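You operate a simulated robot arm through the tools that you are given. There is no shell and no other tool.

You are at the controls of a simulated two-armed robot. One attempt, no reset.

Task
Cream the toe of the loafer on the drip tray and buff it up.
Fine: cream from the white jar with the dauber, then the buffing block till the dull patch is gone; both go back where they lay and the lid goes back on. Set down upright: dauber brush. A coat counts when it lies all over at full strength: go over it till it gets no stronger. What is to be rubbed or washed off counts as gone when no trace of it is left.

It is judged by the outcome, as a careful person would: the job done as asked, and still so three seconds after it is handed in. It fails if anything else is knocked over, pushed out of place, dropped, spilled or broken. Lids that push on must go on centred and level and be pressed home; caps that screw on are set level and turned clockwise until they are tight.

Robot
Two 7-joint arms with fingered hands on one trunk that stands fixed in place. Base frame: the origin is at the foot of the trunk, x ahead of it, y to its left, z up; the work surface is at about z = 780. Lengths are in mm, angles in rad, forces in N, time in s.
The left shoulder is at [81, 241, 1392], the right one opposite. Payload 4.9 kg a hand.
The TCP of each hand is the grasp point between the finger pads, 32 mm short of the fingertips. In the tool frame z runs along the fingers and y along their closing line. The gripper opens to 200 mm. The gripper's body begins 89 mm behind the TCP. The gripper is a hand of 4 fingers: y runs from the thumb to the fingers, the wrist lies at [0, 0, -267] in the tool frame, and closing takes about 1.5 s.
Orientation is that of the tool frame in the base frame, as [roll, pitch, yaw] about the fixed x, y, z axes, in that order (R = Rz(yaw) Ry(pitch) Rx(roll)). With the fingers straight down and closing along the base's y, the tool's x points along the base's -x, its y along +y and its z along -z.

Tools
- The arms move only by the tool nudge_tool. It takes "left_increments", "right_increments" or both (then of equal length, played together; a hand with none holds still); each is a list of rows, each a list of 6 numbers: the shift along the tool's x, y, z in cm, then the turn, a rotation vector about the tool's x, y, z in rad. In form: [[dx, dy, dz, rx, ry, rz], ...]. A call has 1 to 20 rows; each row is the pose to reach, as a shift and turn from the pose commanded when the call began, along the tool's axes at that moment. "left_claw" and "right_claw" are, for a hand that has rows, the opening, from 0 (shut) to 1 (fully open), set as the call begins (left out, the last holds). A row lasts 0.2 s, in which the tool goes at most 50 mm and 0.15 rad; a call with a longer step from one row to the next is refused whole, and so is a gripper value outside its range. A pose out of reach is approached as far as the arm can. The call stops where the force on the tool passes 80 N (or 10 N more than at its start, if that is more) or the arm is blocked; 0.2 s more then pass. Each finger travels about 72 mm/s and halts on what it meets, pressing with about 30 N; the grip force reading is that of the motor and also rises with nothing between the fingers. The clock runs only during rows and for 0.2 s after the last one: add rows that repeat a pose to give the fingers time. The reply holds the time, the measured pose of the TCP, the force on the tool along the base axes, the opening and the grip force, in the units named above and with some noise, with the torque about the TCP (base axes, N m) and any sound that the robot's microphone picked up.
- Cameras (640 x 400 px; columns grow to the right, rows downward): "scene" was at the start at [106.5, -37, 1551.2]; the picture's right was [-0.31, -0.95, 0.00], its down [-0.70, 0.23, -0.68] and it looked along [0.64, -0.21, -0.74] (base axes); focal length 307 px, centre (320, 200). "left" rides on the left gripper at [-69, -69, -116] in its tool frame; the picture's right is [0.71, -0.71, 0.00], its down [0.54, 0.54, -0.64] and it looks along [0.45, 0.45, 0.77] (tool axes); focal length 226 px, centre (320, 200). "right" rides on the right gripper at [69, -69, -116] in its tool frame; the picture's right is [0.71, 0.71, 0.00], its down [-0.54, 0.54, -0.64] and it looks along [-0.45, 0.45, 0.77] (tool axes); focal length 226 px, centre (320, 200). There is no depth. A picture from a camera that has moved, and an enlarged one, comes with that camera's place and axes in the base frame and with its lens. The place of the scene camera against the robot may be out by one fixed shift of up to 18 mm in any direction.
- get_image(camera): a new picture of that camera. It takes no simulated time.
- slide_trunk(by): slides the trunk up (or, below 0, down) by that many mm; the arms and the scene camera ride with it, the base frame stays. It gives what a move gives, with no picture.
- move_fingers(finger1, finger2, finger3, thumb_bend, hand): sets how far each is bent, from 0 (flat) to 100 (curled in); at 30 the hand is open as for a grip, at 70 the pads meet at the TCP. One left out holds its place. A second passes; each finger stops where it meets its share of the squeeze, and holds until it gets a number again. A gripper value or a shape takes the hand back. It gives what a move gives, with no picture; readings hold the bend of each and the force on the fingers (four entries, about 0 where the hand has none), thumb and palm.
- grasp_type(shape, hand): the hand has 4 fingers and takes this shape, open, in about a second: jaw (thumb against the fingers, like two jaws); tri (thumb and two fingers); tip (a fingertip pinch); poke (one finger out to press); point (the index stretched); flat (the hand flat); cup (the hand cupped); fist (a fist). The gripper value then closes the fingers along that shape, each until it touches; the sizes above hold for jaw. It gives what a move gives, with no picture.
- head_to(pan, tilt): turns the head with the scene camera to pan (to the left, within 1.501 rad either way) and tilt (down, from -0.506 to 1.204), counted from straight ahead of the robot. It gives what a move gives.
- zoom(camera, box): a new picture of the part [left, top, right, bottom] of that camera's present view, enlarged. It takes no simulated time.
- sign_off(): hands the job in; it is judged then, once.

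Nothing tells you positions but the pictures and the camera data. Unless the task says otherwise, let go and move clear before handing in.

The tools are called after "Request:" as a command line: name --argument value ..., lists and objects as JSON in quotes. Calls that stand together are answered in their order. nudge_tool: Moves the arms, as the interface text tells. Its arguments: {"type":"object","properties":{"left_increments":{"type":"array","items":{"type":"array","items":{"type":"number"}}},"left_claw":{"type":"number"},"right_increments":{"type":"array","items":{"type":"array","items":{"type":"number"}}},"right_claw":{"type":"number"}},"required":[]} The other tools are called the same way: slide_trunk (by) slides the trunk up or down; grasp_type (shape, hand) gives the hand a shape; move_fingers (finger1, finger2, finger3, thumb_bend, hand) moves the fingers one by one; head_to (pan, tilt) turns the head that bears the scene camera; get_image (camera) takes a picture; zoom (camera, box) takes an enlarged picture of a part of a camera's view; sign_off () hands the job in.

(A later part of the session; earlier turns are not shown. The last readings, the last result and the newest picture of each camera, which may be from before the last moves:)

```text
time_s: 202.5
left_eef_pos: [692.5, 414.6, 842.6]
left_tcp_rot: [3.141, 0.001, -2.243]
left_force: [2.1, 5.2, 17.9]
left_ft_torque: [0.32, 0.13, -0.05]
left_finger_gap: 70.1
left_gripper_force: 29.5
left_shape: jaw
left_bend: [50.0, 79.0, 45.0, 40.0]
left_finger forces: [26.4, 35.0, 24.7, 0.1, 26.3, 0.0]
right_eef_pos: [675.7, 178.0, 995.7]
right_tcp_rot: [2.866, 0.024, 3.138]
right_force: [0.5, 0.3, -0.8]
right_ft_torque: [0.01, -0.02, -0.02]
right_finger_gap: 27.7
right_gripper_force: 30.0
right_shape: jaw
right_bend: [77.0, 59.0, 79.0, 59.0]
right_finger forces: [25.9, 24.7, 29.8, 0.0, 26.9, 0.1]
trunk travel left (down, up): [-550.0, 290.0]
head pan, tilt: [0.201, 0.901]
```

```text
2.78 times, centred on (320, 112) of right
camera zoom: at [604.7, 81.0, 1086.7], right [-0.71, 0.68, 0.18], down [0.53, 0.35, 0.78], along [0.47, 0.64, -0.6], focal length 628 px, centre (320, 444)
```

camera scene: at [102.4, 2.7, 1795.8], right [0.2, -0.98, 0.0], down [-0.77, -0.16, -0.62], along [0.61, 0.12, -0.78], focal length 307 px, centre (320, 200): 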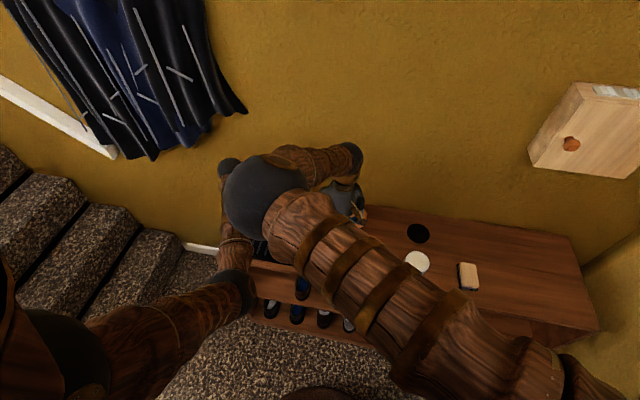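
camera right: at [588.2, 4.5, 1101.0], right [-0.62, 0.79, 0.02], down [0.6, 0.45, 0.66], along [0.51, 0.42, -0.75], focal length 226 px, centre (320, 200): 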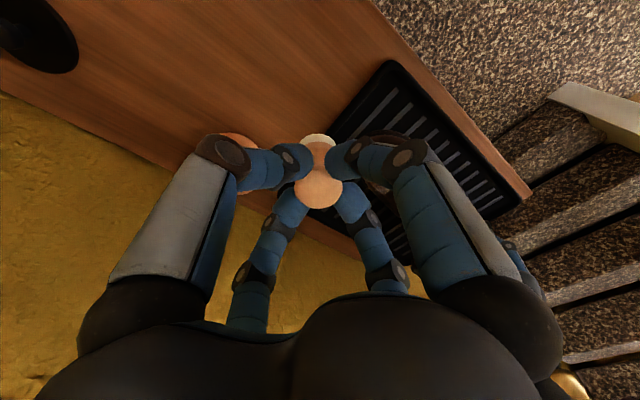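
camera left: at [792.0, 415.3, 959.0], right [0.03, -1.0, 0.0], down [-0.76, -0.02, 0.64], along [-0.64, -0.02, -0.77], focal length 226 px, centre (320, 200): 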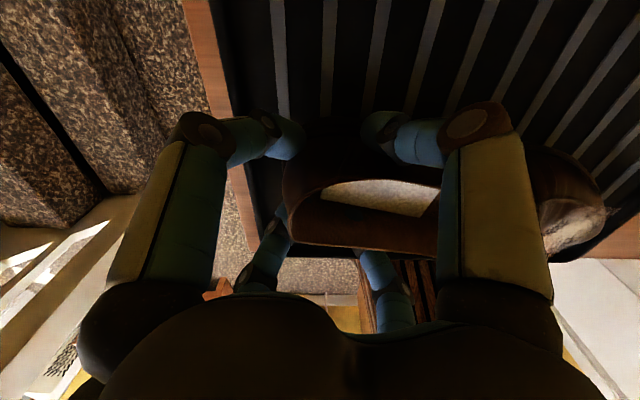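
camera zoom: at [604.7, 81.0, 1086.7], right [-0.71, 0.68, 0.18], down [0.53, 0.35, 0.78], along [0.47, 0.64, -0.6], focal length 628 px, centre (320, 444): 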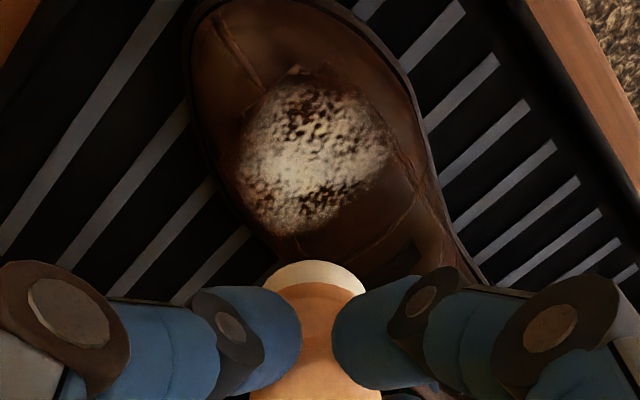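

Shoe unchanged. Descending on the ridge.

Request:
nudge_tool --right_increments '[[0.3, -0.5, 2.5, 0, 0, 0], [0.6, -1, 5, 0, 0, 0], [0.97, -1.69, 7.6, 0, 0, 0], [0.97, -1.69, 8.6, 0, 0, 0], [0.97, -1.69, 9.0, 0, 0, 0], [0.97, -1.69, 9.0, 0, 0, 0]]'

```text
time_s: 203.9
left_eef_pos: [692.3, 414.0, 841.5]
left_tcp_rot: [3.139, 0.002, -2.243]
left_force: [3.2, 5.9, 18.7]
left_ft_torque: [0.29, 0.08, -0.05]
left_finger_gap: 69.8
left_gripper_force: 30.2
left_shape: jaw
left_bend: [50.0, 79.0, 45.0, 40.0]
left_finger forces: [26.8, 35.0, 25.0, 0.1, 26.7, 0.1]
right_eef_pos: [667.9, 187.2, 906.5]
right_tcp_rot: [2.865, 0.02, 3.137]
right_force: [-0.1, 0.8, -0.9]
right_ft_torque: [0.03, 0.03, 0.03]
right_finger_gap: 27.8
right_gripper_force: 29.9
right_shape: jaw
right_bend: [77.0, 59.0, 79.0, 59.0]
right_finger forces: [25.8, 24.8, 29.8, 0.1, 26.9, 0.0]
trunk travel left (down, up): [-550.0, 290.0]
head pan, tilt: [0.201, 0.901]
```

Request:
nudge_tool --right_increments '[[0, 0, 0.2, 0, 0, 0], [0, 0, 0.35, 0, 0, 0], [0, -0.6, 0.4, 0, 0, 0], [0, -1.2, 0.43, 0, 0, 0], [0, -1.8, 0.46, 0, 0, 0], [0, -1.2, 0.43, 0, 0, 0], [0, -0.6, 0.4, 0, 0, 0], [0, 0, 0.38, 0, 0, 0]]'

```text
time_s: 205.7
left_eef_pos: [690.7, 412.3, 842.1]
left_tcp_rot: [3.141, 0.0, -2.24]
left_force: [4.1, 9.0, 2.6]
left_ft_torque: [0.5, 0.01, 0.31]
left_finger_gap: 69.9
left_gripper_force: 30.4
left_shape: jaw
left_bend: [50.0, 79.0, 45.0, 40.0]
left_finger forces: [25.3, 29.8, 22.0, 0.1, 29.6, 0.0]
right_eef_pos: [667.7, 189.4, 901.6]
right_tcp_rot: [2.865, 0.023, 3.14]
right_force: [1.8, -18.1, 34.0]
right_ft_torque: [-0.5, -0.16, -0.08]
right_finger_gap: 29.5
right_gripper_force: 30.0
right_shape: jaw
right_bend: [78.0, 78.0, 79.0, 58.0]
right_finger forces: [31.8, 27.3, 35.3, 0.0, 38.3, 0.1]
trunk travel left (down, up): [-550.0, 290.0]
head pan, tilt: [0.201, 0.901]
```

Too firm (38 N); easing off 3 mm and continuing the ridge strokes lightly.

Request:
nudge_tool --right_increments '[[0, 0, -0.3, 0, 0, 0], [0, 0.6, -0.3, 0.02, 0, 0], [0, 1.2, -0.3, 0.04, 0, 0], [0, 1.8, -0.28, 0.06, 0, 0], [0, 2.4, -0.26, 0.06, 0, 0], [0, 1.8, -0.28, 0.06, 0, 0], [0, 1.2, -0.3, 0.04, 0, 0], [0, 0.6, -0.3, 0.02, 0, 0], [0, 0, -0.3, 0, 0, 0], [0, -0.6, -0.3, 0, 0, 0], [0, -1.2, -0.27, 0, 0, 0], [0, -1.8, -0.24, 0, 0, 0], [0, -1.2, -0.27, 0, 0, 0], [0, -0.6, -0.3, 0, 0, 0], [0, 0, -0.3, 0, 0, 0]]'

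```text
time_s: 208.9
left_eef_pos: [691.3, 412.1, 842.6]
left_tcp_rot: [3.14, 0.001, -2.241]
left_force: [-7.2, 4.1, 15.7]
left_ft_torque: [0.26, 0.6, -0.11]
left_finger_gap: 69.9
left_gripper_force: 30.0
left_shape: jaw
left_bend: [83.0, 79.0, 45.0, 40.0]
left_finger forces: [23.8, 36.7, 27.7, 0.0, 23.6, 0.1]
right_eef_pos: [666.9, 188.6, 904.6]
right_tcp_rot: [2.868, 0.022, 3.137]
right_force: [0.4, 0.3, -0.8]
right_ft_torque: [0.0, -0.02, 0.01]
right_finger_gap: 28.4
right_gripper_force: 29.5
right_shape: jaw
right_bend: [78.0, 78.0, 57.0, 59.0]
right_finger forces: [27.2, 25.7, 30.7, 0.0, 27.3, 0.1]
trunk travel left (down, up): [-550.0, 290.0]
head pan, tilt: [0.201, 0.901]
```

Lifting to the close view again to judge the coat.

Request:
nudge_tool --right_increments '[[0, 0, -2, 0, 0, 0], [-1.5, 0.5, -4.5, 0.1, 0, 0], [-4, 1, -6, 0.2, 0, 0], [-6.5, 1.5, -5, 0.27, 0, 0], [-6.8, 1.5, -4, 0.27, 0, 0], [-6.8, 1.5, -4, 0.27, 0, 0]]'

Request:
get_image --camera "right"

Request:
zoom --camera "right" --box '[310, 0, 450, 112]'

```text
time_s: 210.3
left_eef_pos: [692.0, 413.5, 841.8]
left_tcp_rot: [3.14, 0.0, -2.242]
left_force: [-5.9, 3.7, 15.5]
left_ft_torque: [0.28, 0.54, -0.11]
left_finger_gap: 69.5
left_gripper_force: 29.7
left_shape: jaw
left_bend: [83.0, 79.0, 45.0, 40.0]
left_finger forces: [23.8, 37.6, 27.1, 0.1, 24.2, 0.1]
right_eef_pos: [736.3, 191.1, 947.6]
right_tcp_rot: [3.138, 0.022, 3.137]
right_force: [0.5, -0.8, -0.4]
right_ft_torque: [0.03, 0.0, 0.0]
right_finger_gap: 28.5
right_gripper_force: 30.4
right_shape: jaw
right_bend: [78.0, 78.0, 57.0, 59.0]
right_finger forces: [26.3, 25.9, 30.3, 0.0, 27.1, 0.0]
trunk travel left (down, up): [-550.0, 290.0]
head pan, tilt: [0.201, 0.901]
```

```text
taken
camera right: at [663.1, 122.3, 1062.1], right [-0.7, 0.71, -0.01], down [0.53, 0.54, 0.66], along [0.47, 0.46, -0.75], focal length 226 px, centre (320, 200)
```

right: 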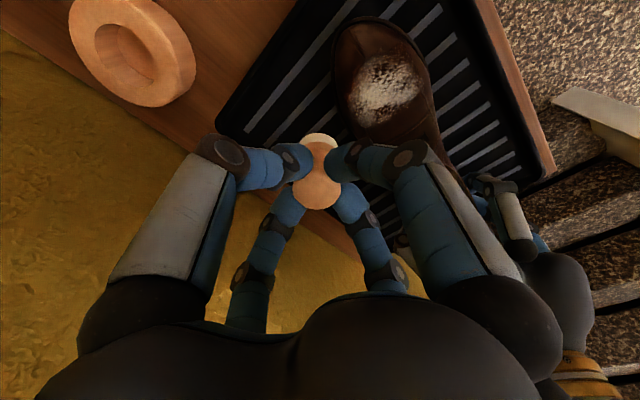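

```text
3.57 times, centred on (380, 56) of right
camera zoom: at [663.1, 122.3, 1062.1], right [-0.7, 0.71, -0.01], down [0.53, 0.54, 0.66], along [0.47, 0.46, -0.75], focal length 807 px, centre (106, 714)
```

zoom: 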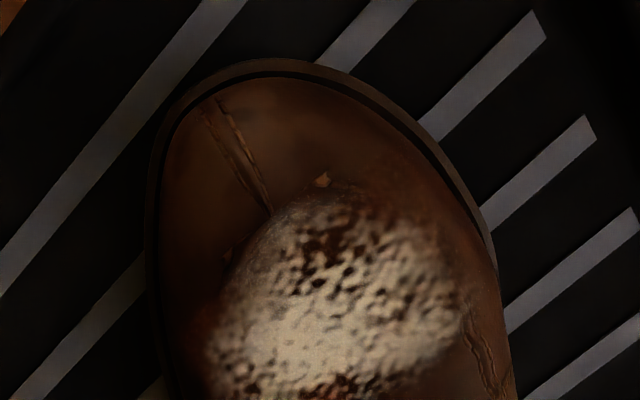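

Checking the heel-ward edge of the patch too.

Request:
zoom --camera "right" --box '[335, 40, 445, 136]'

Request:
head_to --pan 0.3 --tilt 1.0

Request:
get_image --camera "scene"

```text
4.17 times, centred on (390, 88) of right
camera zoom: at [663.1, 122.3, 1062.1], right [-0.7, 0.71, -0.01], down [0.53, 0.54, 0.66], along [0.47, 0.46, -0.75], focal length 942 px, centre (28, 667)
```

zoom: 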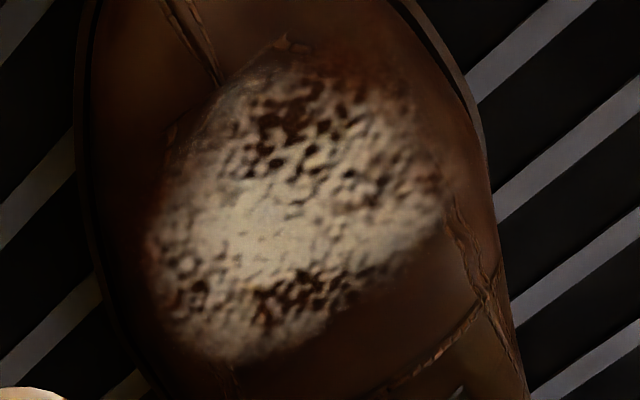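

```text
time_s: 210.9
left_eef_pos: [692.2, 412.8, 842.1]
left_tcp_rot: [3.139, 0.0, -2.243]
left_force: [-5.5, 4.6, 17.1]
left_ft_torque: [0.29, 0.57, -0.12]
left_finger_gap: 69.5
left_gripper_force: 29.7
left_shape: jaw
left_bend: [83.0, 79.0, 45.0, 40.0]
left_finger forces: [24.0, 37.5, 27.3, 0.1, 24.2, 0.0]
right_eef_pos: [736.1, 191.5, 947.1]
right_tcp_rot: [3.136, 0.021, 3.139]
right_force: [-0.3, 0.5, -0.7]
right_ft_torque: [0.04, 0.0, -0.02]
right_finger_gap: 28.5
right_gripper_force: 30.2
right_shape: jaw
right_bend: [78.0, 78.0, 57.0, 59.0]
right_finger forces: [26.3, 25.7, 30.2, 0.0, 27.3, 0.0]
trunk travel left (down, up): [-550.0, 290.0]
head pan, tilt: [0.3, 1.0]
```

```text
taken
camera scene: at [95.1, 7.1, 1788.6], right [0.29, -0.96, 0.0], down [-0.8, -0.25, -0.54], along [0.52, 0.16, -0.84], focal length 307 px, centre (320, 200)
```

scene: 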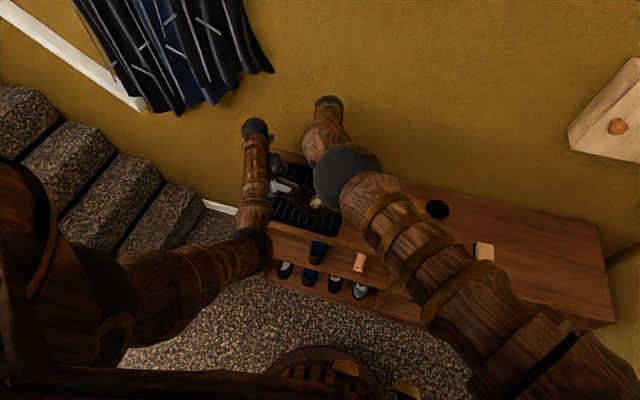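

I'll take the coat as built up and move on to buffing; I can return with cream if a spot resists. First park the dauber at its place (627,−61).

Request:
nudge_tool --right_increments '[[1, -2, -3, 0, 0, 0], [3, -6, -3, 0, 0, 0], [5, -10, -3, 0, 0, 0], [7, -14, -3, 0, 0, 0], [9, -18, -3, 0, 0, 0], [10.5, -22, -3, 0, 0, 0], [10.9, -25.2, -3, 0, -0.02, 0], [10.9, -25.2, 0, 0, -0.02, 0], [10.9, -25.2, 4, 0, -0.02, 0], [10.9, -25.2, 7, 0, -0.02, 0], [10.9, -25.2, 7, 0, -0.02, 0]]'

Request:
get_image --camera "right"

Request:
get_image --camera "scene"

```text
time_s: 213.3
left_eef_pos: [691.2, 412.2, 843.2]
left_tcp_rot: [3.141, 0.001, -2.243]
left_force: [-1.9, 2.6, 16.2]
left_ft_torque: [0.25, 0.45, -0.07]
left_finger_gap: 69.7
left_gripper_force: 29.7
left_shape: jaw
left_bend: [83.0, 79.0, 45.0, 40.0]
left_finger forces: [23.8, 35.7, 27.2, 0.0, 25.1, 0.0]
right_eef_pos: [627.3, -62.1, 878.2]
right_tcp_rot: [3.137, 0.04, 3.139]
right_force: [-0.4, 0.2, -1.0]
right_ft_torque: [0.02, 0.0, 0.01]
right_finger_gap: 28.8
right_gripper_force: 30.1
right_shape: jaw
right_bend: [78.0, 78.0, 57.0, 59.0]
right_finger forces: [25.7, 25.7, 29.8, 0.0, 27.1, 0.0]
trunk travel left (down, up): [-550.0, 290.0]
head pan, tilt: [0.3, 1.0]
```

```text
taken
camera right: at [553.2, -131.0, 990.0], right [-0.7, 0.71, -0.03], down [0.52, 0.54, 0.67], along [0.49, 0.46, -0.74], focal length 226 px, centre (320, 200)
```

right: 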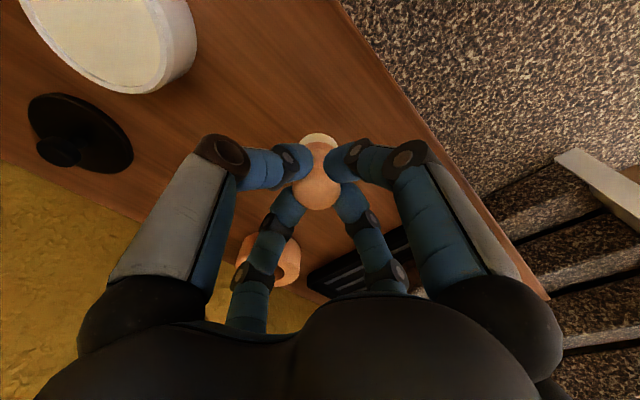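

```text
taken
camera scene: at [94.8, 7.6, 1788.6], right [0.3, -0.96, 0.0], down [-0.8, -0.25, -0.54], along [0.52, 0.16, -0.84], focal length 307 px, centre (320, 200)
```

scene: 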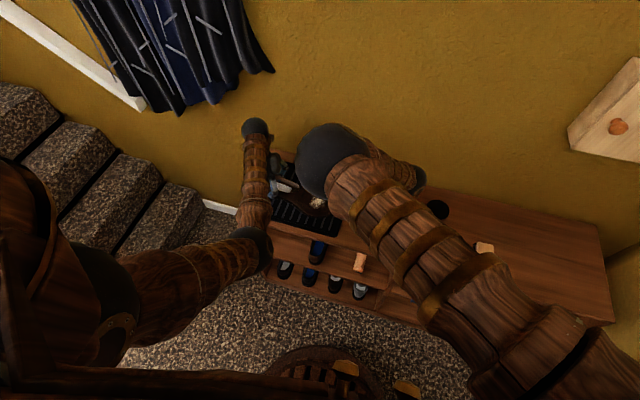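

Levelling the hand and lowering the dauber to the shelf in small steps.

Request:
nudge_tool --right_increments '[[0, 0, 0.7, 0, 0.02, 0], [0, 0, 1.4, 0, 0.04, 0], [0, 0, 2.0, 0, 0.04, 0], [0, 0, 2.0, 0, 0.04, 0]]'

Request:
zoom --camera "right" --box '[230, 80, 410, 224]'

```text
time_s: 214.3
left_eef_pos: [691.2, 412.3, 842.6]
left_tcp_rot: [3.14, 0.0, -2.243]
left_force: [-2.2, 2.7, 16.6]
left_ft_torque: [0.23, 0.48, -0.15]
left_finger_gap: 69.8
left_gripper_force: 29.9
left_shape: jaw
left_bend: [83.0, 79.0, 45.0, 40.0]
left_finger forces: [23.8, 35.7, 27.4, 0.0, 25.0, 0.0]
right_eef_pos: [627.7, -62.3, 854.9]
right_tcp_rot: [3.136, 0.001, 3.139]
right_force: [-0.2, -0.4, -1.0]
right_ft_torque: [0.0, 0.02, -0.01]
right_finger_gap: 28.5
right_gripper_force: 29.7
right_shape: jaw
right_bend: [78.0, 78.0, 57.0, 59.0]
right_finger forces: [25.7, 25.6, 29.8, 0.1, 27.1, 0.0]
trunk travel left (down, up): [-550.0, 290.0]
head pan, tilt: [0.3, 1.0]
```

```text
2.78 times, centred on (320, 152) of right
camera zoom: at [558.1, -130.7, 971.0], right [-0.7, 0.71, 0.0], down [0.54, 0.54, 0.65], along [0.46, 0.46, -0.76], focal length 628 px, centre (320, 333)
```

zoom: 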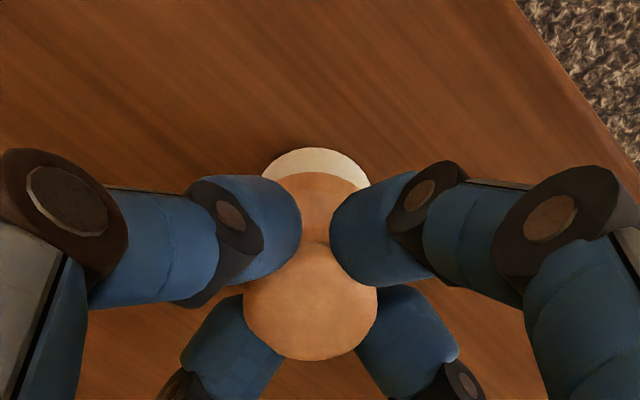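

Request:
nudge_tool --right_increments '[[0, 0, 0.15, 0, 0, 0], [0, 0, 0.3, 0, 0, 0], [0, 0, 0.4, 0, 0, 0], [0, 0, 0.4, 0, 0, 0]]'

```text
time_s: 215.3
left_eef_pos: [692.7, 413.5, 843.1]
left_tcp_rot: [3.14, -0.001, -2.243]
left_force: [-1.2, 3.2, 13.7]
left_ft_torque: [0.28, 0.33, -0.09]
left_finger_gap: 69.6
left_gripper_force: 30.0
left_shape: jaw
left_bend: [83.0, 79.0, 45.0, 40.0]
left_finger forces: [24.0, 34.2, 26.3, 0.1, 25.6, 0.1]
right_eef_pos: [627.5, -61.5, 850.7]
right_tcp_rot: [3.138, 0.003, 3.139]
right_force: [-1.2, -2.1, 6.5]
right_ft_torque: [0.02, -0.03, -0.02]
right_finger_gap: 28.7
right_gripper_force: 29.8
right_shape: jaw
right_bend: [78.0, 78.0, 57.0, 59.0]
right_finger forces: [26.4, 25.9, 30.1, 0.0, 28.1, 0.0]
trunk travel left (down, up): [-550.0, 290.0]
head pan, tilt: [0.3, 1.0]
```

It's standing on the shelf (6.5 N). Opening and rising clear.

Request:
nudge_tool --right_increments '[[0, 0, 0, 0, 0, 0], [0, 0, 0, 0, 0, 0], [0, 0, 0, 0, 0, 0], [0, 0, 0, 0, 0, 0], [0, 0, 0, 0, 0, 0]]' --right_claw 0.5

Request:
nudge_tool --right_increments '[[0, 0, -1, 0, 0, 0], [0, 0, -4, 0, 0, 0], [0, 0, -8.5, 0, 0, 0], [0, 0, -11, 0, 0, 0], [0, 0, -11, 0, 0, 0]]'

Request:
zoom --camera "right" --box '[220, 50, 420, 200]'

```text
time_s: 216.6
left_eef_pos: [691.7, 412.8, 842.5]
left_tcp_rot: [3.139, 0.0, -2.241]
left_force: [-2.7, 3.5, 16.2]
left_ft_torque: [0.19, 0.4, -0.09]
left_finger_gap: 69.5
left_gripper_force: 29.4
left_shape: jaw
left_bend: [83.0, 79.0, 45.0, 40.0]
left_finger forces: [23.8, 35.2, 27.4, 0.0, 25.1, 0.0]
right_eef_pos: [627.0, -60.7, 852.1]
right_tcp_rot: [3.137, 0.002, 3.139]
right_force: [0.7, 0.6, -0.4]
right_ft_torque: [0.0, 0.03, -0.01]
right_finger_gap: 99.7
right_gripper_force: 0.1
right_shape: jaw
right_bend: [38.0, 38.0, 38.0, 36.0]
right_finger forces: [0.0, 0.0, 0.0, 0.1, 0.0, 0.1]
trunk travel left (down, up): [-550.0, 290.0]
head pan, tilt: [0.3, 1.0]
```

```text
time_s: 217.8
left_eef_pos: [691.7, 413.1, 841.5]
left_tcp_rot: [3.141, 0.0, -2.243]
left_force: [-2.3, 2.3, 15.9]
left_ft_torque: [0.19, 0.4, -0.1]
left_finger_gap: 69.2
left_gripper_force: 29.8
left_shape: jaw
left_bend: [83.0, 79.0, 45.0, 40.0]
left_finger forces: [23.8, 34.8, 27.4, 0.1, 25.2, 0.1]
right_eef_pos: [626.3, -61.4, 961.2]
right_tcp_rot: [3.135, 0.001, 3.138]
right_force: [0.4, -0.3, -0.2]
right_ft_torque: [-0.01, 0.02, 0.01]
right_finger_gap: 99.7
right_gripper_force: 0.0
right_shape: jaw
right_bend: [38.0, 38.0, 38.0, 36.0]
right_finger forces: [0.0, 0.0, 0.1, 0.0, 0.1, 0.0]
trunk travel left (down, up): [-550.0, 290.0]
head pan, tilt: [0.3, 1.0]
```

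```text
2.67 times, centred on (320, 125) of right
camera zoom: at [556.4, -130.3, 1076.9], right [-0.71, 0.71, 0.0], down [0.54, 0.54, 0.65], along [0.46, 0.46, -0.76], focal length 603 px, centre (320, 400)
```

zoom: 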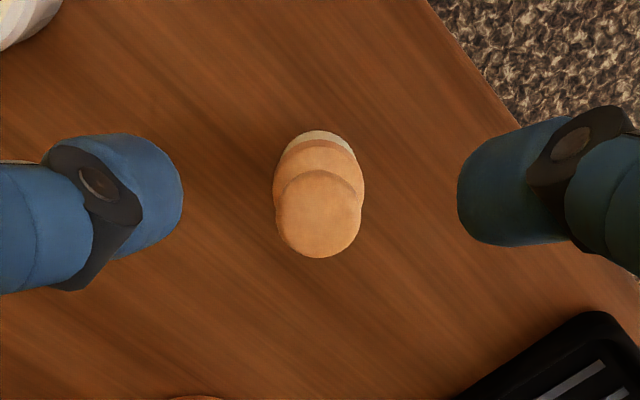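

The dauber stands upright in its place. With the hand free I'll take an unobstructed close look at the toe before fetching the block.

Request:
nudge_tool --right_increments '[[-0.7, 4.4, -2, 0, 0, 0], [-1.4, 8.8, -2, 0, 0, 0], [-2.1, 13.2, -2, 0, 0, 0], [-2.8, 17.6, -2, 0, 0, 0], [-3.5, 22, -2, 0, 0, 0], [-4.2, 26, -2, 0, 0, 0], [-4.2, 26, 1, 0, 0, 0], [-4.2, 26, 3.5, 0, 0, 0], [-4.2, 26, 3.5, 0, 0, 0]]' --right_claw 1.0

Request:
get_image --camera "right"

Request:
zoom --camera "right" --box '[250, 70, 390, 182]'

```text
time_s: 219.8
left_eef_pos: [692.2, 412.7, 841.5]
left_tcp_rot: [3.138, 0.0, -2.242]
left_force: [0.2, 0.7, 17.6]
left_ft_torque: [0.13, 0.36, -0.09]
left_finger_gap: 69.5
left_gripper_force: 30.2
left_shape: jaw
left_bend: [83.0, 79.0, 45.0, 40.0]
left_finger forces: [23.7, 33.9, 27.8, 0.0, 25.6, 0.1]
right_eef_pos: [669.5, 197.0, 929.5]
right_tcp_rot: [3.138, 0.0, 3.138]
right_force: [-0.4, -0.1, 0.5]
right_ft_torque: [0.06, 0.03, -0.02]
right_finger_gap: 199.9
right_gripper_force: 0.0
right_shape: jaw
right_bend: [30.0, 30.0, 30.0, 30.0]
right_finger forces: [0.1, 0.1, 0.1, 0.1, 0.0, 0.0]
trunk travel left (down, up): [-550.0, 290.0]
head pan, tilt: [0.3, 1.0]
```

```text
taken
camera right: at [600.4, 128.2, 1043.2], right [-0.7, 0.71, 0.0], down [0.54, 0.54, 0.65], along [0.46, 0.46, -0.76], focal length 226 px, centre (320, 200)
```

right: 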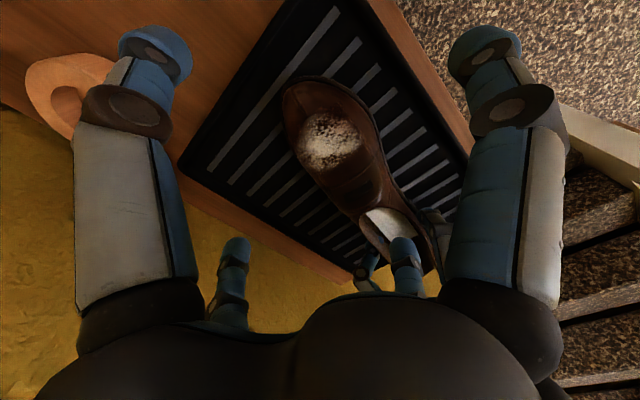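

```text
3.57 times, centred on (320, 126) of right
camera zoom: at [600.4, 128.2, 1043.2], right [-0.7, 0.71, 0.0], down [0.54, 0.54, 0.65], along [0.46, 0.46, -0.76], focal length 807 px, centre (320, 464)
```

zoom: 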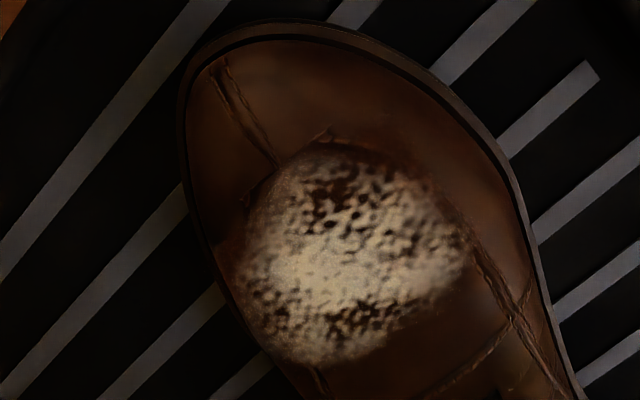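

Patch centre is now about (664,204). Next I'll go high across to the buffing block on the right and look at it from above.

Request:
nudge_tool --right_increments '[[0, 0, -4, 0, 0, 0], [0, -4.5, -6, 0, 0, 0], [0, -9.3, -6, 0, 0, 0], [0.2, -14.1, -6, 0, 0, 0], [0.4, -18.9, -6, 0, 0, 0], [0.5, -23.7, -6, 0, 0, 0], [0.7, -28.5, -6, 0, 0, 0], [0.9, -33.3, -6, 0, 0, 0], [1, -38.1, -6, 0, 0, 0], [1.2, -42.9, -6, 0, 0, 0], [1.3, -47.7, -6, 0, 0, 0], [1.5, -52.5, -6, 0, 0, 0], [1.5, -57.2, -6, 0, 0, 0], [1.5, -59.2, -5, 0, 0, 0], [1.5, -59.2, -2, 0, 0, 0], [1.5, -59.2, -2, 0, 0, 0]]'

Request:
get_image --camera "right"

Request:
zoom --camera "right" --box '[220, 50, 420, 210]'

```text
time_s: 223.2
left_eef_pos: [692.9, 413.0, 843.5]
left_tcp_rot: [3.139, -0.001, -2.244]
left_force: [-0.5, 3.4, 16.9]
left_ft_torque: [0.18, 0.36, -0.07]
left_finger_gap: 69.4
left_gripper_force: 29.6
left_shape: jaw
left_bend: [83.0, 79.0, 45.0, 40.0]
left_finger forces: [23.8, 33.4, 27.6, 0.0, 25.7, 0.0]
right_eef_pos: [651.2, -391.7, 941.6]
right_tcp_rot: [3.139, 0.002, 3.138]
right_force: [-0.8, -0.8, -0.5]
right_ft_torque: [-0.01, -0.01, 0.0]
right_finger_gap: 199.9
right_gripper_force: 0.1
right_shape: jaw
right_bend: [30.0, 30.0, 30.0, 30.0]
right_finger forces: [0.0, 0.0, 0.1, 0.0, 0.1, 0.0]
trunk travel left (down, up): [-550.0, 290.0]
head pan, tilt: [0.3, 1.0]
```

```text
taken
camera right: at [582.3, -461.2, 1057.8], right [-0.7, 0.71, 0.0], down [0.54, 0.54, 0.65], along [0.46, 0.46, -0.76], focal length 226 px, centre (320, 200)
```

right: 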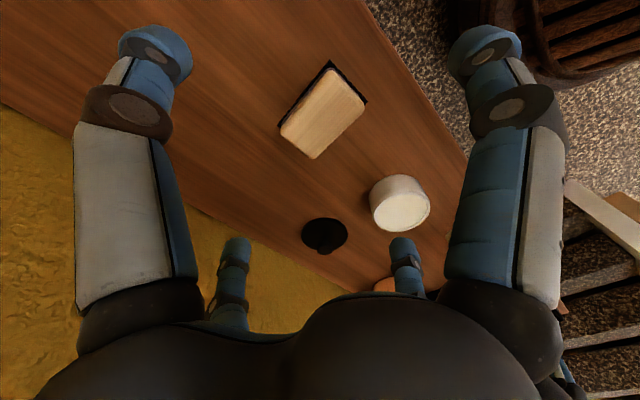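

```text
2.50 times, centred on (320, 130) of right
camera zoom: at [582.3, -461.2, 1057.8], right [-0.7, 0.71, 0.0], down [0.54, 0.54, 0.65], along [0.46, 0.46, -0.76], focal length 565 px, centre (320, 375)
```

zoom: 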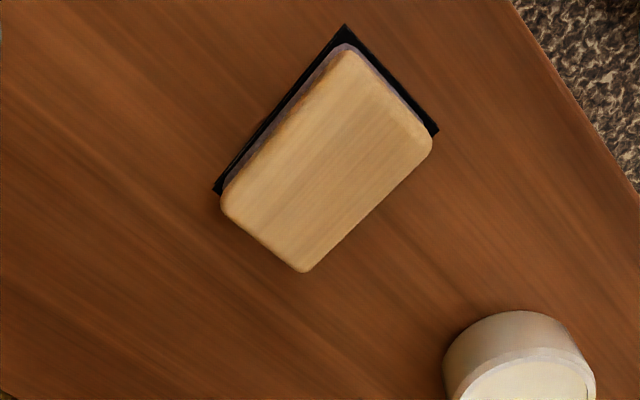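

The block's top is about 88×54 mm centred near (646,−395), top z≈810. Lowering around it, keeping the fingertips above its felt.

Request:
nudge_tool --right_increments '[[0.3, -0.2, 3, 0, 0, -0.02], [0.5, -0.3, 6.5, 0, 0, -0.05], [0.5, -0.3, 9.5, 0, 0, -0.05], [0.5, -0.3, 11, 0, 0, -0.05], [0.5, -0.3, 11, 0, 0, -0.05]]' --right_claw 0.7

Request:
get_image --camera "right"

```text
time_s: 224.3
left_eef_pos: [691.7, 412.4, 842.1]
left_tcp_rot: [3.139, 0.0, -2.243]
left_force: [-0.7, 2.3, 16.4]
left_ft_torque: [0.15, 0.33, -0.07]
left_finger_gap: 69.4
left_gripper_force: 29.8
left_shape: jaw
left_bend: [83.0, 79.0, 45.0, 40.0]
left_finger forces: [23.8, 33.4, 27.7, 0.0, 25.6, 0.0]
right_eef_pos: [649.4, -395.1, 833.7]
right_tcp_rot: [3.136, 0.001, -3.096]
right_force: [0.8, -1.1, 0.3]
right_ft_torque: [0.03, 0.0, 0.0]
right_finger_gap: 140.7
right_gripper_force: 0.0
right_shape: jaw
right_bend: [31.0, 31.0, 31.0, 28.0]
right_finger forces: [0.1, 0.0, 0.0, 0.1, 0.0, 0.0]
trunk travel left (down, up): [-550.0, 290.0]
head pan, tilt: [0.3, 1.0]
```

```text
taken
camera right: at [583.0, -467.8, 949.4], right [-0.74, 0.67, 0.0], down [0.51, 0.56, 0.65], along [0.43, 0.48, -0.76], focal length 226 px, centre (320, 200)
```

right: 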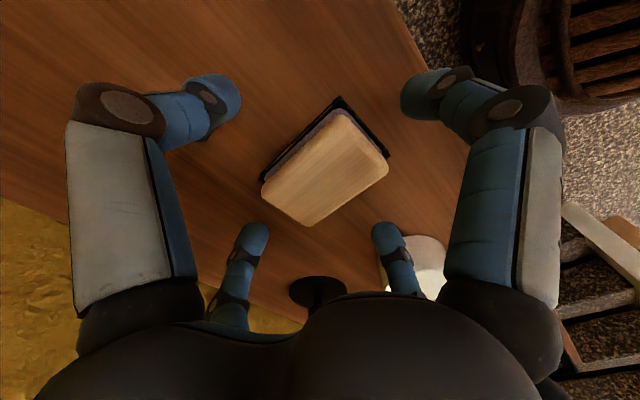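

The block is thin (top z≈798). Shifting slightly and lowering so the tips meet the wood just above the felt.

Request:
nudge_tool --right_increments '[[0.27, 0.19, 0.6, 0, 0, 0], [0.27, 0.19, 1.1, 0, 0, 0], [0.27, 0.19, 1.25, 0, 0, 0], [0.27, 0.19, 1.25, 0, 0, 0]]'

Request:
zoom --camera "right" --box '[200, 60, 440, 260]'

```text
time_s: 225.3
left_eef_pos: [692.2, 413.8, 841.9]
left_tcp_rot: [3.14, 0.0, -2.244]
left_force: [-1.6, 3.3, 16.9]
left_ft_torque: [0.22, 0.36, -0.05]
left_finger_gap: 69.5
left_gripper_force: 30.1
left_shape: jaw
left_bend: [83.0, 79.0, 45.0, 40.0]
left_finger forces: [23.8, 33.2, 27.7, 0.0, 25.6, 0.0]
right_eef_pos: [646.5, -394.4, 822.6]
right_tcp_rot: [3.138, 0.004, -3.095]
right_force: [-0.4, 0.5, -0.2]
right_ft_torque: [0.0, -0.01, -0.01]
right_finger_gap: 140.5
right_gripper_force: 0.0
right_shape: jaw
right_bend: [31.0, 31.0, 31.0, 28.0]
right_finger forces: [0.0, 0.0, 0.0, 0.0, 0.0, 0.1]
trunk travel left (down, up): [-550.0, 290.0]
head pan, tilt: [0.3, 1.0]
```

```text
2.00 times, centred on (320, 160) of right
camera zoom: at [580.1, -466.8, 937.4], right [-0.74, 0.67, 0.0], down [0.51, 0.56, 0.65], along [0.43, 0.48, -0.76], focal length 452 px, centre (320, 280)
```

zoom: 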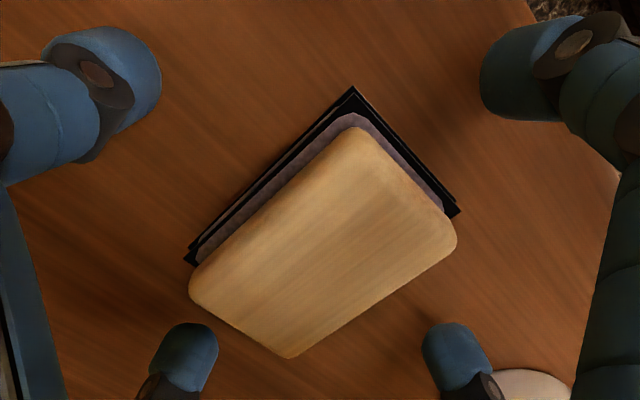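

Aligned. Closing on the block.

Request:
nudge_tool --right_increments '[[0, 0, 0, 0, 0, 0], [0, 0, 0, 0, 0, 0], [0, 0, 0, 0, 0, 0], [0, 0, 0, 0, 0, 0], [0, 0, 0, 0, 0, 0], [0, 0, 0, 0, 0, 0], [0, 0, 0, 0, 0, 0], [0, 0, 0, 0, 0, 0]]' --right_claw 0.0

Request:
zoom --camera "right" --box '[200, 60, 440, 260]'

```text
time_s: 227.2
left_eef_pos: [692.2, 412.8, 841.0]
left_tcp_rot: [3.139, 0.0, -2.242]
left_force: [-1.2, 2.1, 16.8]
left_ft_torque: [0.2, 0.35, -0.04]
left_finger_gap: 69.2
left_gripper_force: 30.0
left_shape: jaw
left_bend: [83.0, 79.0, 45.0, 40.0]
left_finger forces: [23.8, 33.3, 27.7, 0.1, 25.5, 0.1]
right_eef_pos: [645.3, -393.7, 822.2]
right_tcp_rot: [3.137, 0.0, -3.095]
right_force: [-0.1, -0.7, 0.5]
right_ft_torque: [-0.02, 0.0, 0.0]
right_finger_gap: 63.3
right_gripper_force: 29.6
right_shape: jaw
right_bend: [42.0, 51.0, 42.0, 49.0]
right_finger forces: [26.8, 26.9, 26.9, 0.1, 27.4, 0.0]
trunk travel left (down, up): [-550.0, 290.0]
head pan, tilt: [0.3, 1.0]
```

```text
2.00 times, centred on (320, 160) of right
camera zoom: at [580.2, -466.8, 937.4], right [-0.74, 0.67, 0.0], down [0.51, 0.56, 0.65], along [0.43, 0.48, -0.76], focal length 452 px, centre (320, 280)
```

zoom: 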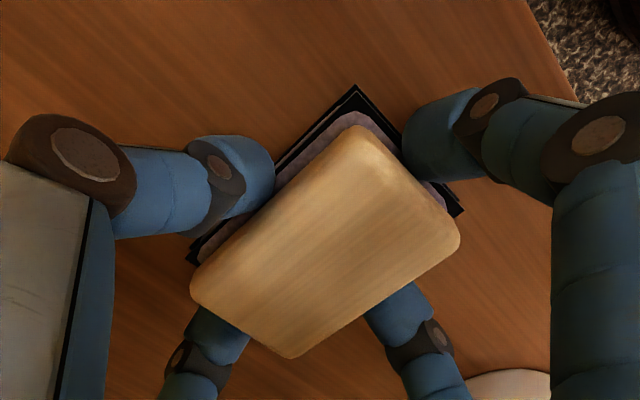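

Even grip all round (grasp pose: 646,−394,822). Lifting and looking.

Request:
nudge_tool --right_increments '[[0, 0, -1, 0, 0, 0], [0, 0, -4, 0, 0, 0], [0, 0, -8, 0, 0, 0], [0, 0, -8, 0, 0, 0]]'

Request:
get_image --camera "right"

```text
time_s: 228.2
left_eef_pos: [690.1, 413.6, 842.1]
left_tcp_rot: [3.137, 0.0, -2.243]
left_force: [-1.7, 4.0, 17.2]
left_ft_torque: [0.18, 0.37, -0.14]
left_finger_gap: 69.6
left_gripper_force: 29.9
left_shape: jaw
left_bend: [83.0, 79.0, 45.0, 40.0]
left_finger forces: [24.0, 33.7, 28.0, 0.1, 25.1, 0.0]
right_eef_pos: [645.2, -395.9, 902.6]
right_tcp_rot: [3.136, 0.001, -3.096]
right_force: [0.4, 0.3, -1.4]
right_ft_torque: [0.01, -0.01, 0.03]
right_finger_gap: 63.0
right_gripper_force: 29.8
right_shape: jaw
right_bend: [42.0, 51.0, 42.0, 49.0]
right_finger forces: [26.7, 27.0, 26.8, 0.0, 27.2, 0.1]
trunk travel left (down, up): [-550.0, 290.0]
head pan, tilt: [0.3, 1.0]
```

```text
taken
camera right: at [579.7, -467.7, 1017.5], right [-0.74, 0.67, 0.0], down [0.51, 0.56, 0.65], along [0.43, 0.48, -0.76], focal length 226 px, centre (320, 200)
```

right: 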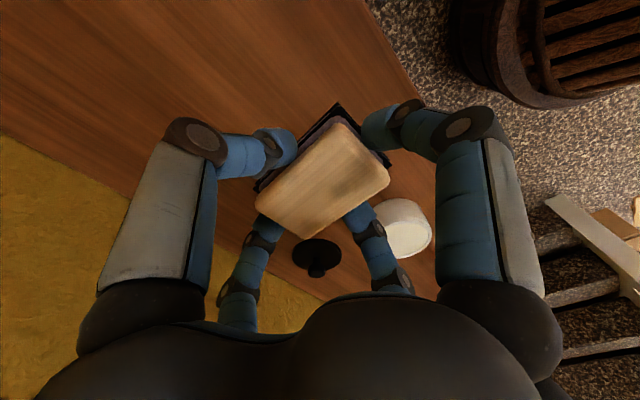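

The dark pad belongs to the block (its buffing face, 42 mm below the TCP). Carrying it high over to the toe and tilting to the toe's slope.

Request:
nudge_tool --right_increments '[[0, 0, -4, 0, 0, 0], [0, 2, -8.2, 0, 0, 0], [-0.3, 6.8, -8.2, 0, 0, 0], [-0.6, 11.6, -8.2, 0, 0, 0], [-0.9, 16.4, -8.2, 0, 0, 0], [-1.2, 21.2, -8.2, 0, 0, 0], [-1.5, 26, -8.2, 0, 0, 0], [-1.9, 30.8, -8.2, 0, 0, 0], [-2.3, 35.6, -8.2, 0, 0, 0], [-2.7, 40.4, -8.2, -0.05, 0, 0.01], [-3.1, 45.2, -8.2, -0.1, 0, 0.02], [-3.5, 50, -8.2, -0.15, 0, 0.03], [-3.8, 54.5, -8.2, -0.2, 0, 0.046], [-3.9, 58.2, -8.2, -0.25, 0, 0.046], [-3.9, 58.2, -8.2, -0.25, 0, 0.046]]'

Request:
get_image --camera "right"

Request:
get_image --camera "scene"

```text
time_s: 231.3
left_eef_pos: [691.6, 412.6, 842.3]
left_tcp_rot: [3.14, 0.0, -2.243]
left_force: [-0.9, 2.7, 17.0]
left_ft_torque: [0.11, 0.34, -0.03]
left_finger_gap: 69.4
left_gripper_force: 29.9
left_shape: jaw
left_bend: [83.0, 79.0, 45.0, 40.0]
left_finger forces: [23.9, 32.5, 28.2, 0.1, 25.4, 0.1]
right_eef_pos: [658.3, 188.1, 987.6]
right_tcp_rot: [2.886, -0.004, -3.14]
right_force: [-0.2, -0.7, -1.5]
right_ft_torque: [0.0, -0.01, 0.06]
right_finger_gap: 63.2
right_gripper_force: 30.2
right_shape: jaw
right_bend: [42.0, 51.0, 42.0, 49.0]
right_finger forces: [26.6, 26.9, 26.7, 0.1, 27.4, 0.1]
trunk travel left (down, up): [-550.0, 290.0]
head pan, tilt: [0.3, 1.0]
```

```text
taken
camera right: at [589.1, 92.8, 1082.0], right [-0.71, 0.68, 0.18], down [0.54, 0.36, 0.76], along [0.45, 0.63, -0.63], focal length 226 px, centre (320, 200)
```

right: 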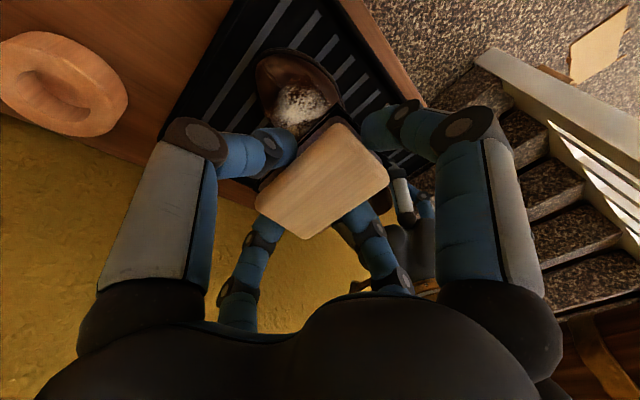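

```text
taken
camera scene: at [95.5, 6.7, 1788.5], right [0.3, -0.96, 0.0], down [-0.8, -0.25, -0.54], along [0.52, 0.16, -0.84], focal length 307 px, centre (320, 200)
```

scene: 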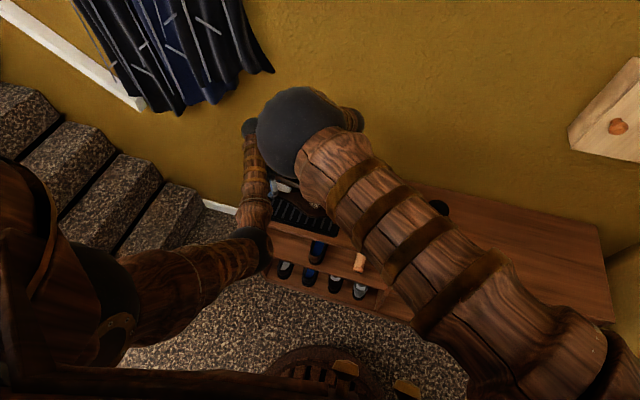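

Arms are clear of each other. Lowering toward the ridge.

Request:
nudge_tool --right_increments '[[-0.3, -0.7, 3, 0, 0, 0], [-0.6, -1.4, 6, 0, 0, 0], [-0.97, -2.2, 8.5, 0, 0, 0], [-0.97, -2.2, 9.8, 0, 0, 0], [-0.97, -2.2, 9.8, 0, 0, 0]]'

Request:
zoom --camera "right" --box '[200, 40, 440, 240]'

```text
time_s: 232.6
left_eef_pos: [691.0, 413.8, 842.5]
left_tcp_rot: [3.14, 0.0, -2.244]
left_force: [-0.2, 1.8, 17.5]
left_ft_torque: [0.08, 0.37, -0.06]
left_finger_gap: 69.2
left_gripper_force: 30.0
left_shape: jaw
left_bend: [83.0, 80.0, 45.0, 40.0]
left_finger forces: [23.7, 32.2, 28.2, 0.0, 25.5, 0.1]
right_eef_pos: [666.8, 190.9, 887.6]
right_tcp_rot: [2.889, -0.005, -3.14]
right_force: [-0.1, 0.5, -1.3]
right_ft_torque: [-0.03, 0.01, -0.03]
right_finger_gap: 63.1
right_gripper_force: 29.6
right_shape: jaw
right_bend: [42.0, 51.0, 42.0, 49.0]
right_finger forces: [26.6, 27.0, 26.8, 0.1, 27.3, 0.1]
trunk travel left (down, up): [-550.0, 290.0]
head pan, tilt: [0.3, 1.0]
```

```text
2.00 times, centred on (320, 140) of right
camera zoom: at [598.2, 94.9, 982.0], right [-0.71, 0.68, 0.18], down [0.54, 0.36, 0.76], along [0.45, 0.63, -0.63], focal length 452 px, centre (320, 320)
```

zoom: 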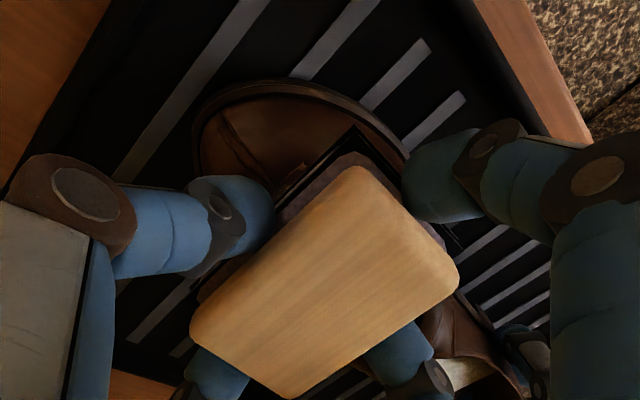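

Close above. Stepping down to contact.

Request:
nudge_tool --right_increments '[[0, 0, 0.3, 0, 0, 0], [0, 0, 0.6, 0, 0, 0], [0, 0, 0.8, 0, 0, 0], [0, 0, 0.8, 0, 0, 0]]'

```text
time_s: 233.6
left_eef_pos: [692.3, 413.1, 842.3]
left_tcp_rot: [3.14, 0.0, -2.242]
left_force: [-0.3, 1.5, 17.2]
left_ft_torque: [0.13, 0.35, -0.02]
left_finger_gap: 69.3
left_gripper_force: 29.5
left_shape: jaw
left_bend: [83.0, 80.0, 45.0, 40.0]
left_finger forces: [23.8, 32.1, 28.1, 0.0, 25.5, 0.0]
right_eef_pos: [666.5, 194.0, 879.3]
right_tcp_rot: [2.888, -0.004, -3.139]
right_force: [-0.8, 0.8, -0.4]
right_ft_torque: [-0.01, 0.01, -0.04]
right_finger_gap: 62.9
right_gripper_force: 30.0
right_shape: jaw
right_bend: [42.0, 51.0, 42.0, 49.0]
right_finger forces: [26.5, 27.1, 26.8, 0.0, 27.4, 0.0]
trunk travel left (down, up): [-550.0, 290.0]
head pan, tilt: [0.3, 1.0]
```

Request:
nudge_tool --right_increments '[[0, 0, 0.15, 0, 0, 0], [0, 0, 0.3, 0, 0, 0], [0, 0, 0.4, 0, 0, 0], [0, 0, 0.4, 0, 0, 0]]'

```text
time_s: 234.6
left_eef_pos: [692.6, 412.1, 842.6]
left_tcp_rot: [3.14, 0.0, -2.242]
left_force: [2.7, 3.3, 13.2]
left_ft_torque: [0.18, 0.24, 0.02]
left_finger_gap: 69.6
left_gripper_force: 30.2
left_shape: jaw
left_bend: [83.0, 79.0, 45.0, 40.0]
left_finger forces: [23.8, 31.0, 26.5, 0.0, 26.6, 0.1]
right_eef_pos: [667.9, 194.6, 875.0]
right_tcp_rot: [2.888, -0.003, -3.14]
right_force: [-0.4, -2.2, 7.7]
right_ft_torque: [-0.22, 0.06, 0.02]
right_finger_gap: 63.1
right_gripper_force: 29.8
right_shape: jaw
right_bend: [42.0, 51.0, 42.0, 49.0]
right_finger forces: [27.6, 28.0, 27.3, 0.1, 29.6, 0.0]
trunk travel left (down, up): [-550.0, 290.0]
head pan, tilt: [0.3, 1.0]
```

Contact at 8 N, on the toe-ward edge; reducing tilt by 0.05 and making the first buffing strokes.

Request:
nudge_tool --right_increments '[[0, 0.21, -0.1, 0.05, 0, 0], [0, 0.21, 0.05, 0.05, 0, 0], [0, -0.5, 0.05, 0.05, 0, 0], [0, -1.1, 0.06, 0.05, 0, 0], [0, -0.5, 0.05, 0.05, 0, 0], [0, 0.2, 0.05, 0.05, 0, 0], [0, 0.8, 0.05, 0.05, 0, 0], [0, 1.4, 0.05, 0.05, 0, 0], [0, 0.8, 0.05, 0.05, 0, 0], [0, 0.2, 0.05, 0.05, 0, 0], [0, -0.5, 0.05, 0.05, 0, 0], [0, -1.1, 0.06, 0.05, 0, 0], [0, -0.5, 0.05, 0.05, 0, 0], [0, 0.2, 0.05, 0.05, 0, 0]]'

Request:
zoom --camera "right" --box '[200, 40, 440, 240]'

```text
time_s: 237.6
left_eef_pos: [691.6, 412.7, 842.6]
left_tcp_rot: [3.14, -0.001, -2.242]
left_force: [1.4, 5.1, 13.7]
left_ft_torque: [0.25, 0.28, -0.07]
left_finger_gap: 69.5
left_gripper_force: 30.6
left_shape: jaw
left_bend: [83.0, 79.0, 45.0, 40.0]
left_finger forces: [23.6, 31.8, 26.8, 0.1, 26.3, 0.0]
right_eef_pos: [667.2, 194.1, 874.8]
right_tcp_rot: [2.939, -0.006, 3.141]
right_force: [-0.3, -5.2, 5.9]
right_ft_torque: [-0.15, -0.01, -0.05]
right_finger_gap: 63.5
right_gripper_force: 30.1
right_shape: jaw
right_bend: [42.0, 51.0, 42.0, 49.0]
right_finger forces: [27.9, 28.6, 28.1, 0.1, 32.1, 0.0]
trunk travel left (down, up): [-550.0, 290.0]
head pan, tilt: [0.3, 1.0]
```

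```text
2.00 times, centred on (320, 140) of right
camera zoom: at [597.2, 103.9, 974.2], right [-0.71, 0.69, 0.15], down [0.54, 0.4, 0.74], along [0.45, 0.6, -0.66], focal length 452 px, centre (320, 320)
```

zoom: 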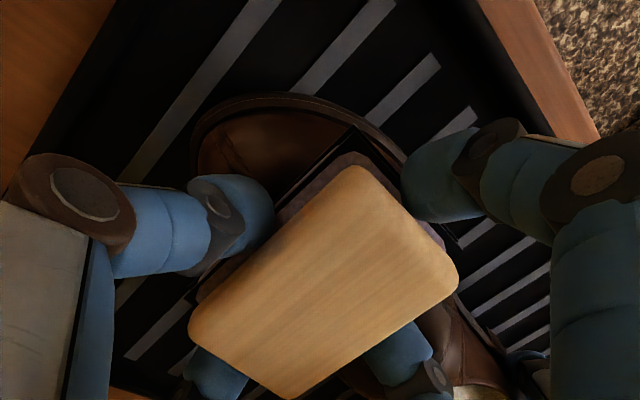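

Lifting aside to see what the first strokes did.

Request:
nudge_tool --right_increments '[[0, 0, -2, 0, 0, 0], [-1.5, 0.5, -5, 0.05, 0, 0], [-4, 1, -8, 0.1, 0, 0], [-6.5, 1.2, -8.5, 0.15, 0, 0], [-7.3, 1.2, -8.5, 0.2, 0, 0], [-7.3, 1.2, -8.5, 0.2, 0, 0]]'

Request:
get_image --camera "right"

Request:
zoom --camera "right" --box '[290, 0, 450, 128]'

```text
time_s: 238.9
left_eef_pos: [692.7, 412.1, 842.7]
left_tcp_rot: [3.139, 0.0, -2.242]
left_force: [-0.5, 2.0, 17.7]
left_ft_torque: [0.1, 0.43, -0.03]
left_finger_gap: 69.3
left_gripper_force: 29.5
left_shape: jaw
left_bend: [83.0, 79.0, 45.0, 40.0]
left_finger forces: [23.4, 31.9, 28.7, 0.0, 25.5, 0.1]
right_eef_pos: [739.8, 191.5, 959.6]
right_tcp_rot: [3.139, -0.005, -3.14]
right_force: [0.2, -0.4, -1.1]
right_ft_torque: [-0.02, -0.02, -0.02]
right_finger_gap: 63.1
right_gripper_force: 30.5
right_shape: jaw
right_bend: [42.0, 51.0, 42.0, 49.0]
right_finger forces: [27.3, 29.6, 27.8, 0.0, 29.6, 0.0]
trunk travel left (down, up): [-550.0, 290.0]
head pan, tilt: [0.3, 1.0]
```

```text
taken
camera right: at [671.1, 122.0, 1075.7], right [-0.71, 0.71, 0.01], down [0.54, 0.54, 0.64], along [0.45, 0.46, -0.77], focal length 226 px, centre (320, 200)
```

right: 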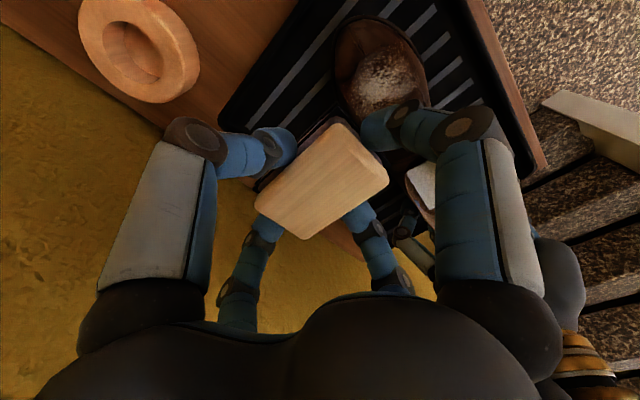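

```text
3.12 times, centred on (370, 64) of right
camera zoom: at [671.1, 122.0, 1075.7], right [-0.71, 0.71, 0.01], down [0.54, 0.54, 0.64], along [0.45, 0.46, -0.77], focal length 706 px, centre (164, 625)
```

zoom: 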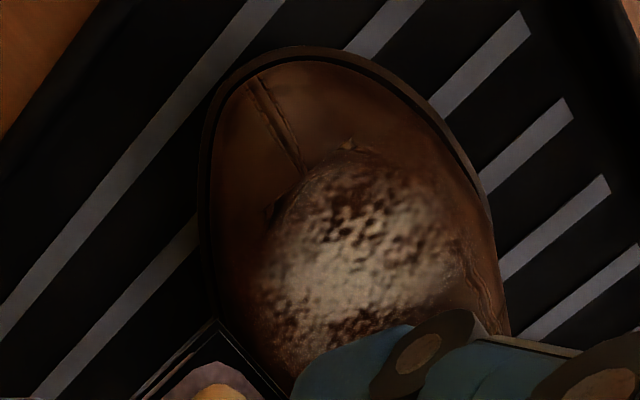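

The dull patch has clearly faded. Buffing works — returning for many more strokes over the ridge and both sides.

Request:
nudge_tool --right_increments '[[2.4, 0.1, 0, -0.07, 0, 0], [4.8, 0.2, 0, -0.14, 0, 0], [7.26, 0.26, 1, -0.2, 0, 0], [7.26, 0.26, 5, -0.2, 0, 0], [7.26, 0.26, 7.5, -0.2, 0, 0], [7.26, 0.26, 8.3, -0.2, 0, 0], [7.26, 0.26, 8.45, -0.2, 0, 0], [7.26, 0.26, 8.45, -0.2, 0, 0]]'

```text
time_s: 240.8
left_eef_pos: [692.6, 412.9, 842.3]
left_tcp_rot: [3.139, 0.001, -2.243]
left_force: [-1.4, 1.9, 16.8]
left_ft_torque: [0.13, 0.31, -0.06]
left_finger_gap: 69.6
left_gripper_force: 30.1
left_shape: jaw
left_bend: [83.0, 80.0, 45.0, 40.0]
left_finger forces: [23.8, 31.8, 28.3, 0.1, 25.2, 0.0]
right_eef_pos: [666.5, 192.8, 877.1]
right_tcp_rot: [2.936, -0.005, -3.139]
right_force: [-0.1, -0.1, -1.5]
right_ft_torque: [0.0, 0.0, -0.02]
right_finger_gap: 63.3
right_gripper_force: 29.9
right_shape: jaw
right_bend: [42.0, 51.0, 42.0, 49.0]
right_finger forces: [26.6, 29.5, 27.5, 0.0, 29.2, 0.0]
trunk travel left (down, up): [-550.0, 290.0]
head pan, tilt: [0.3, 1.0]
```

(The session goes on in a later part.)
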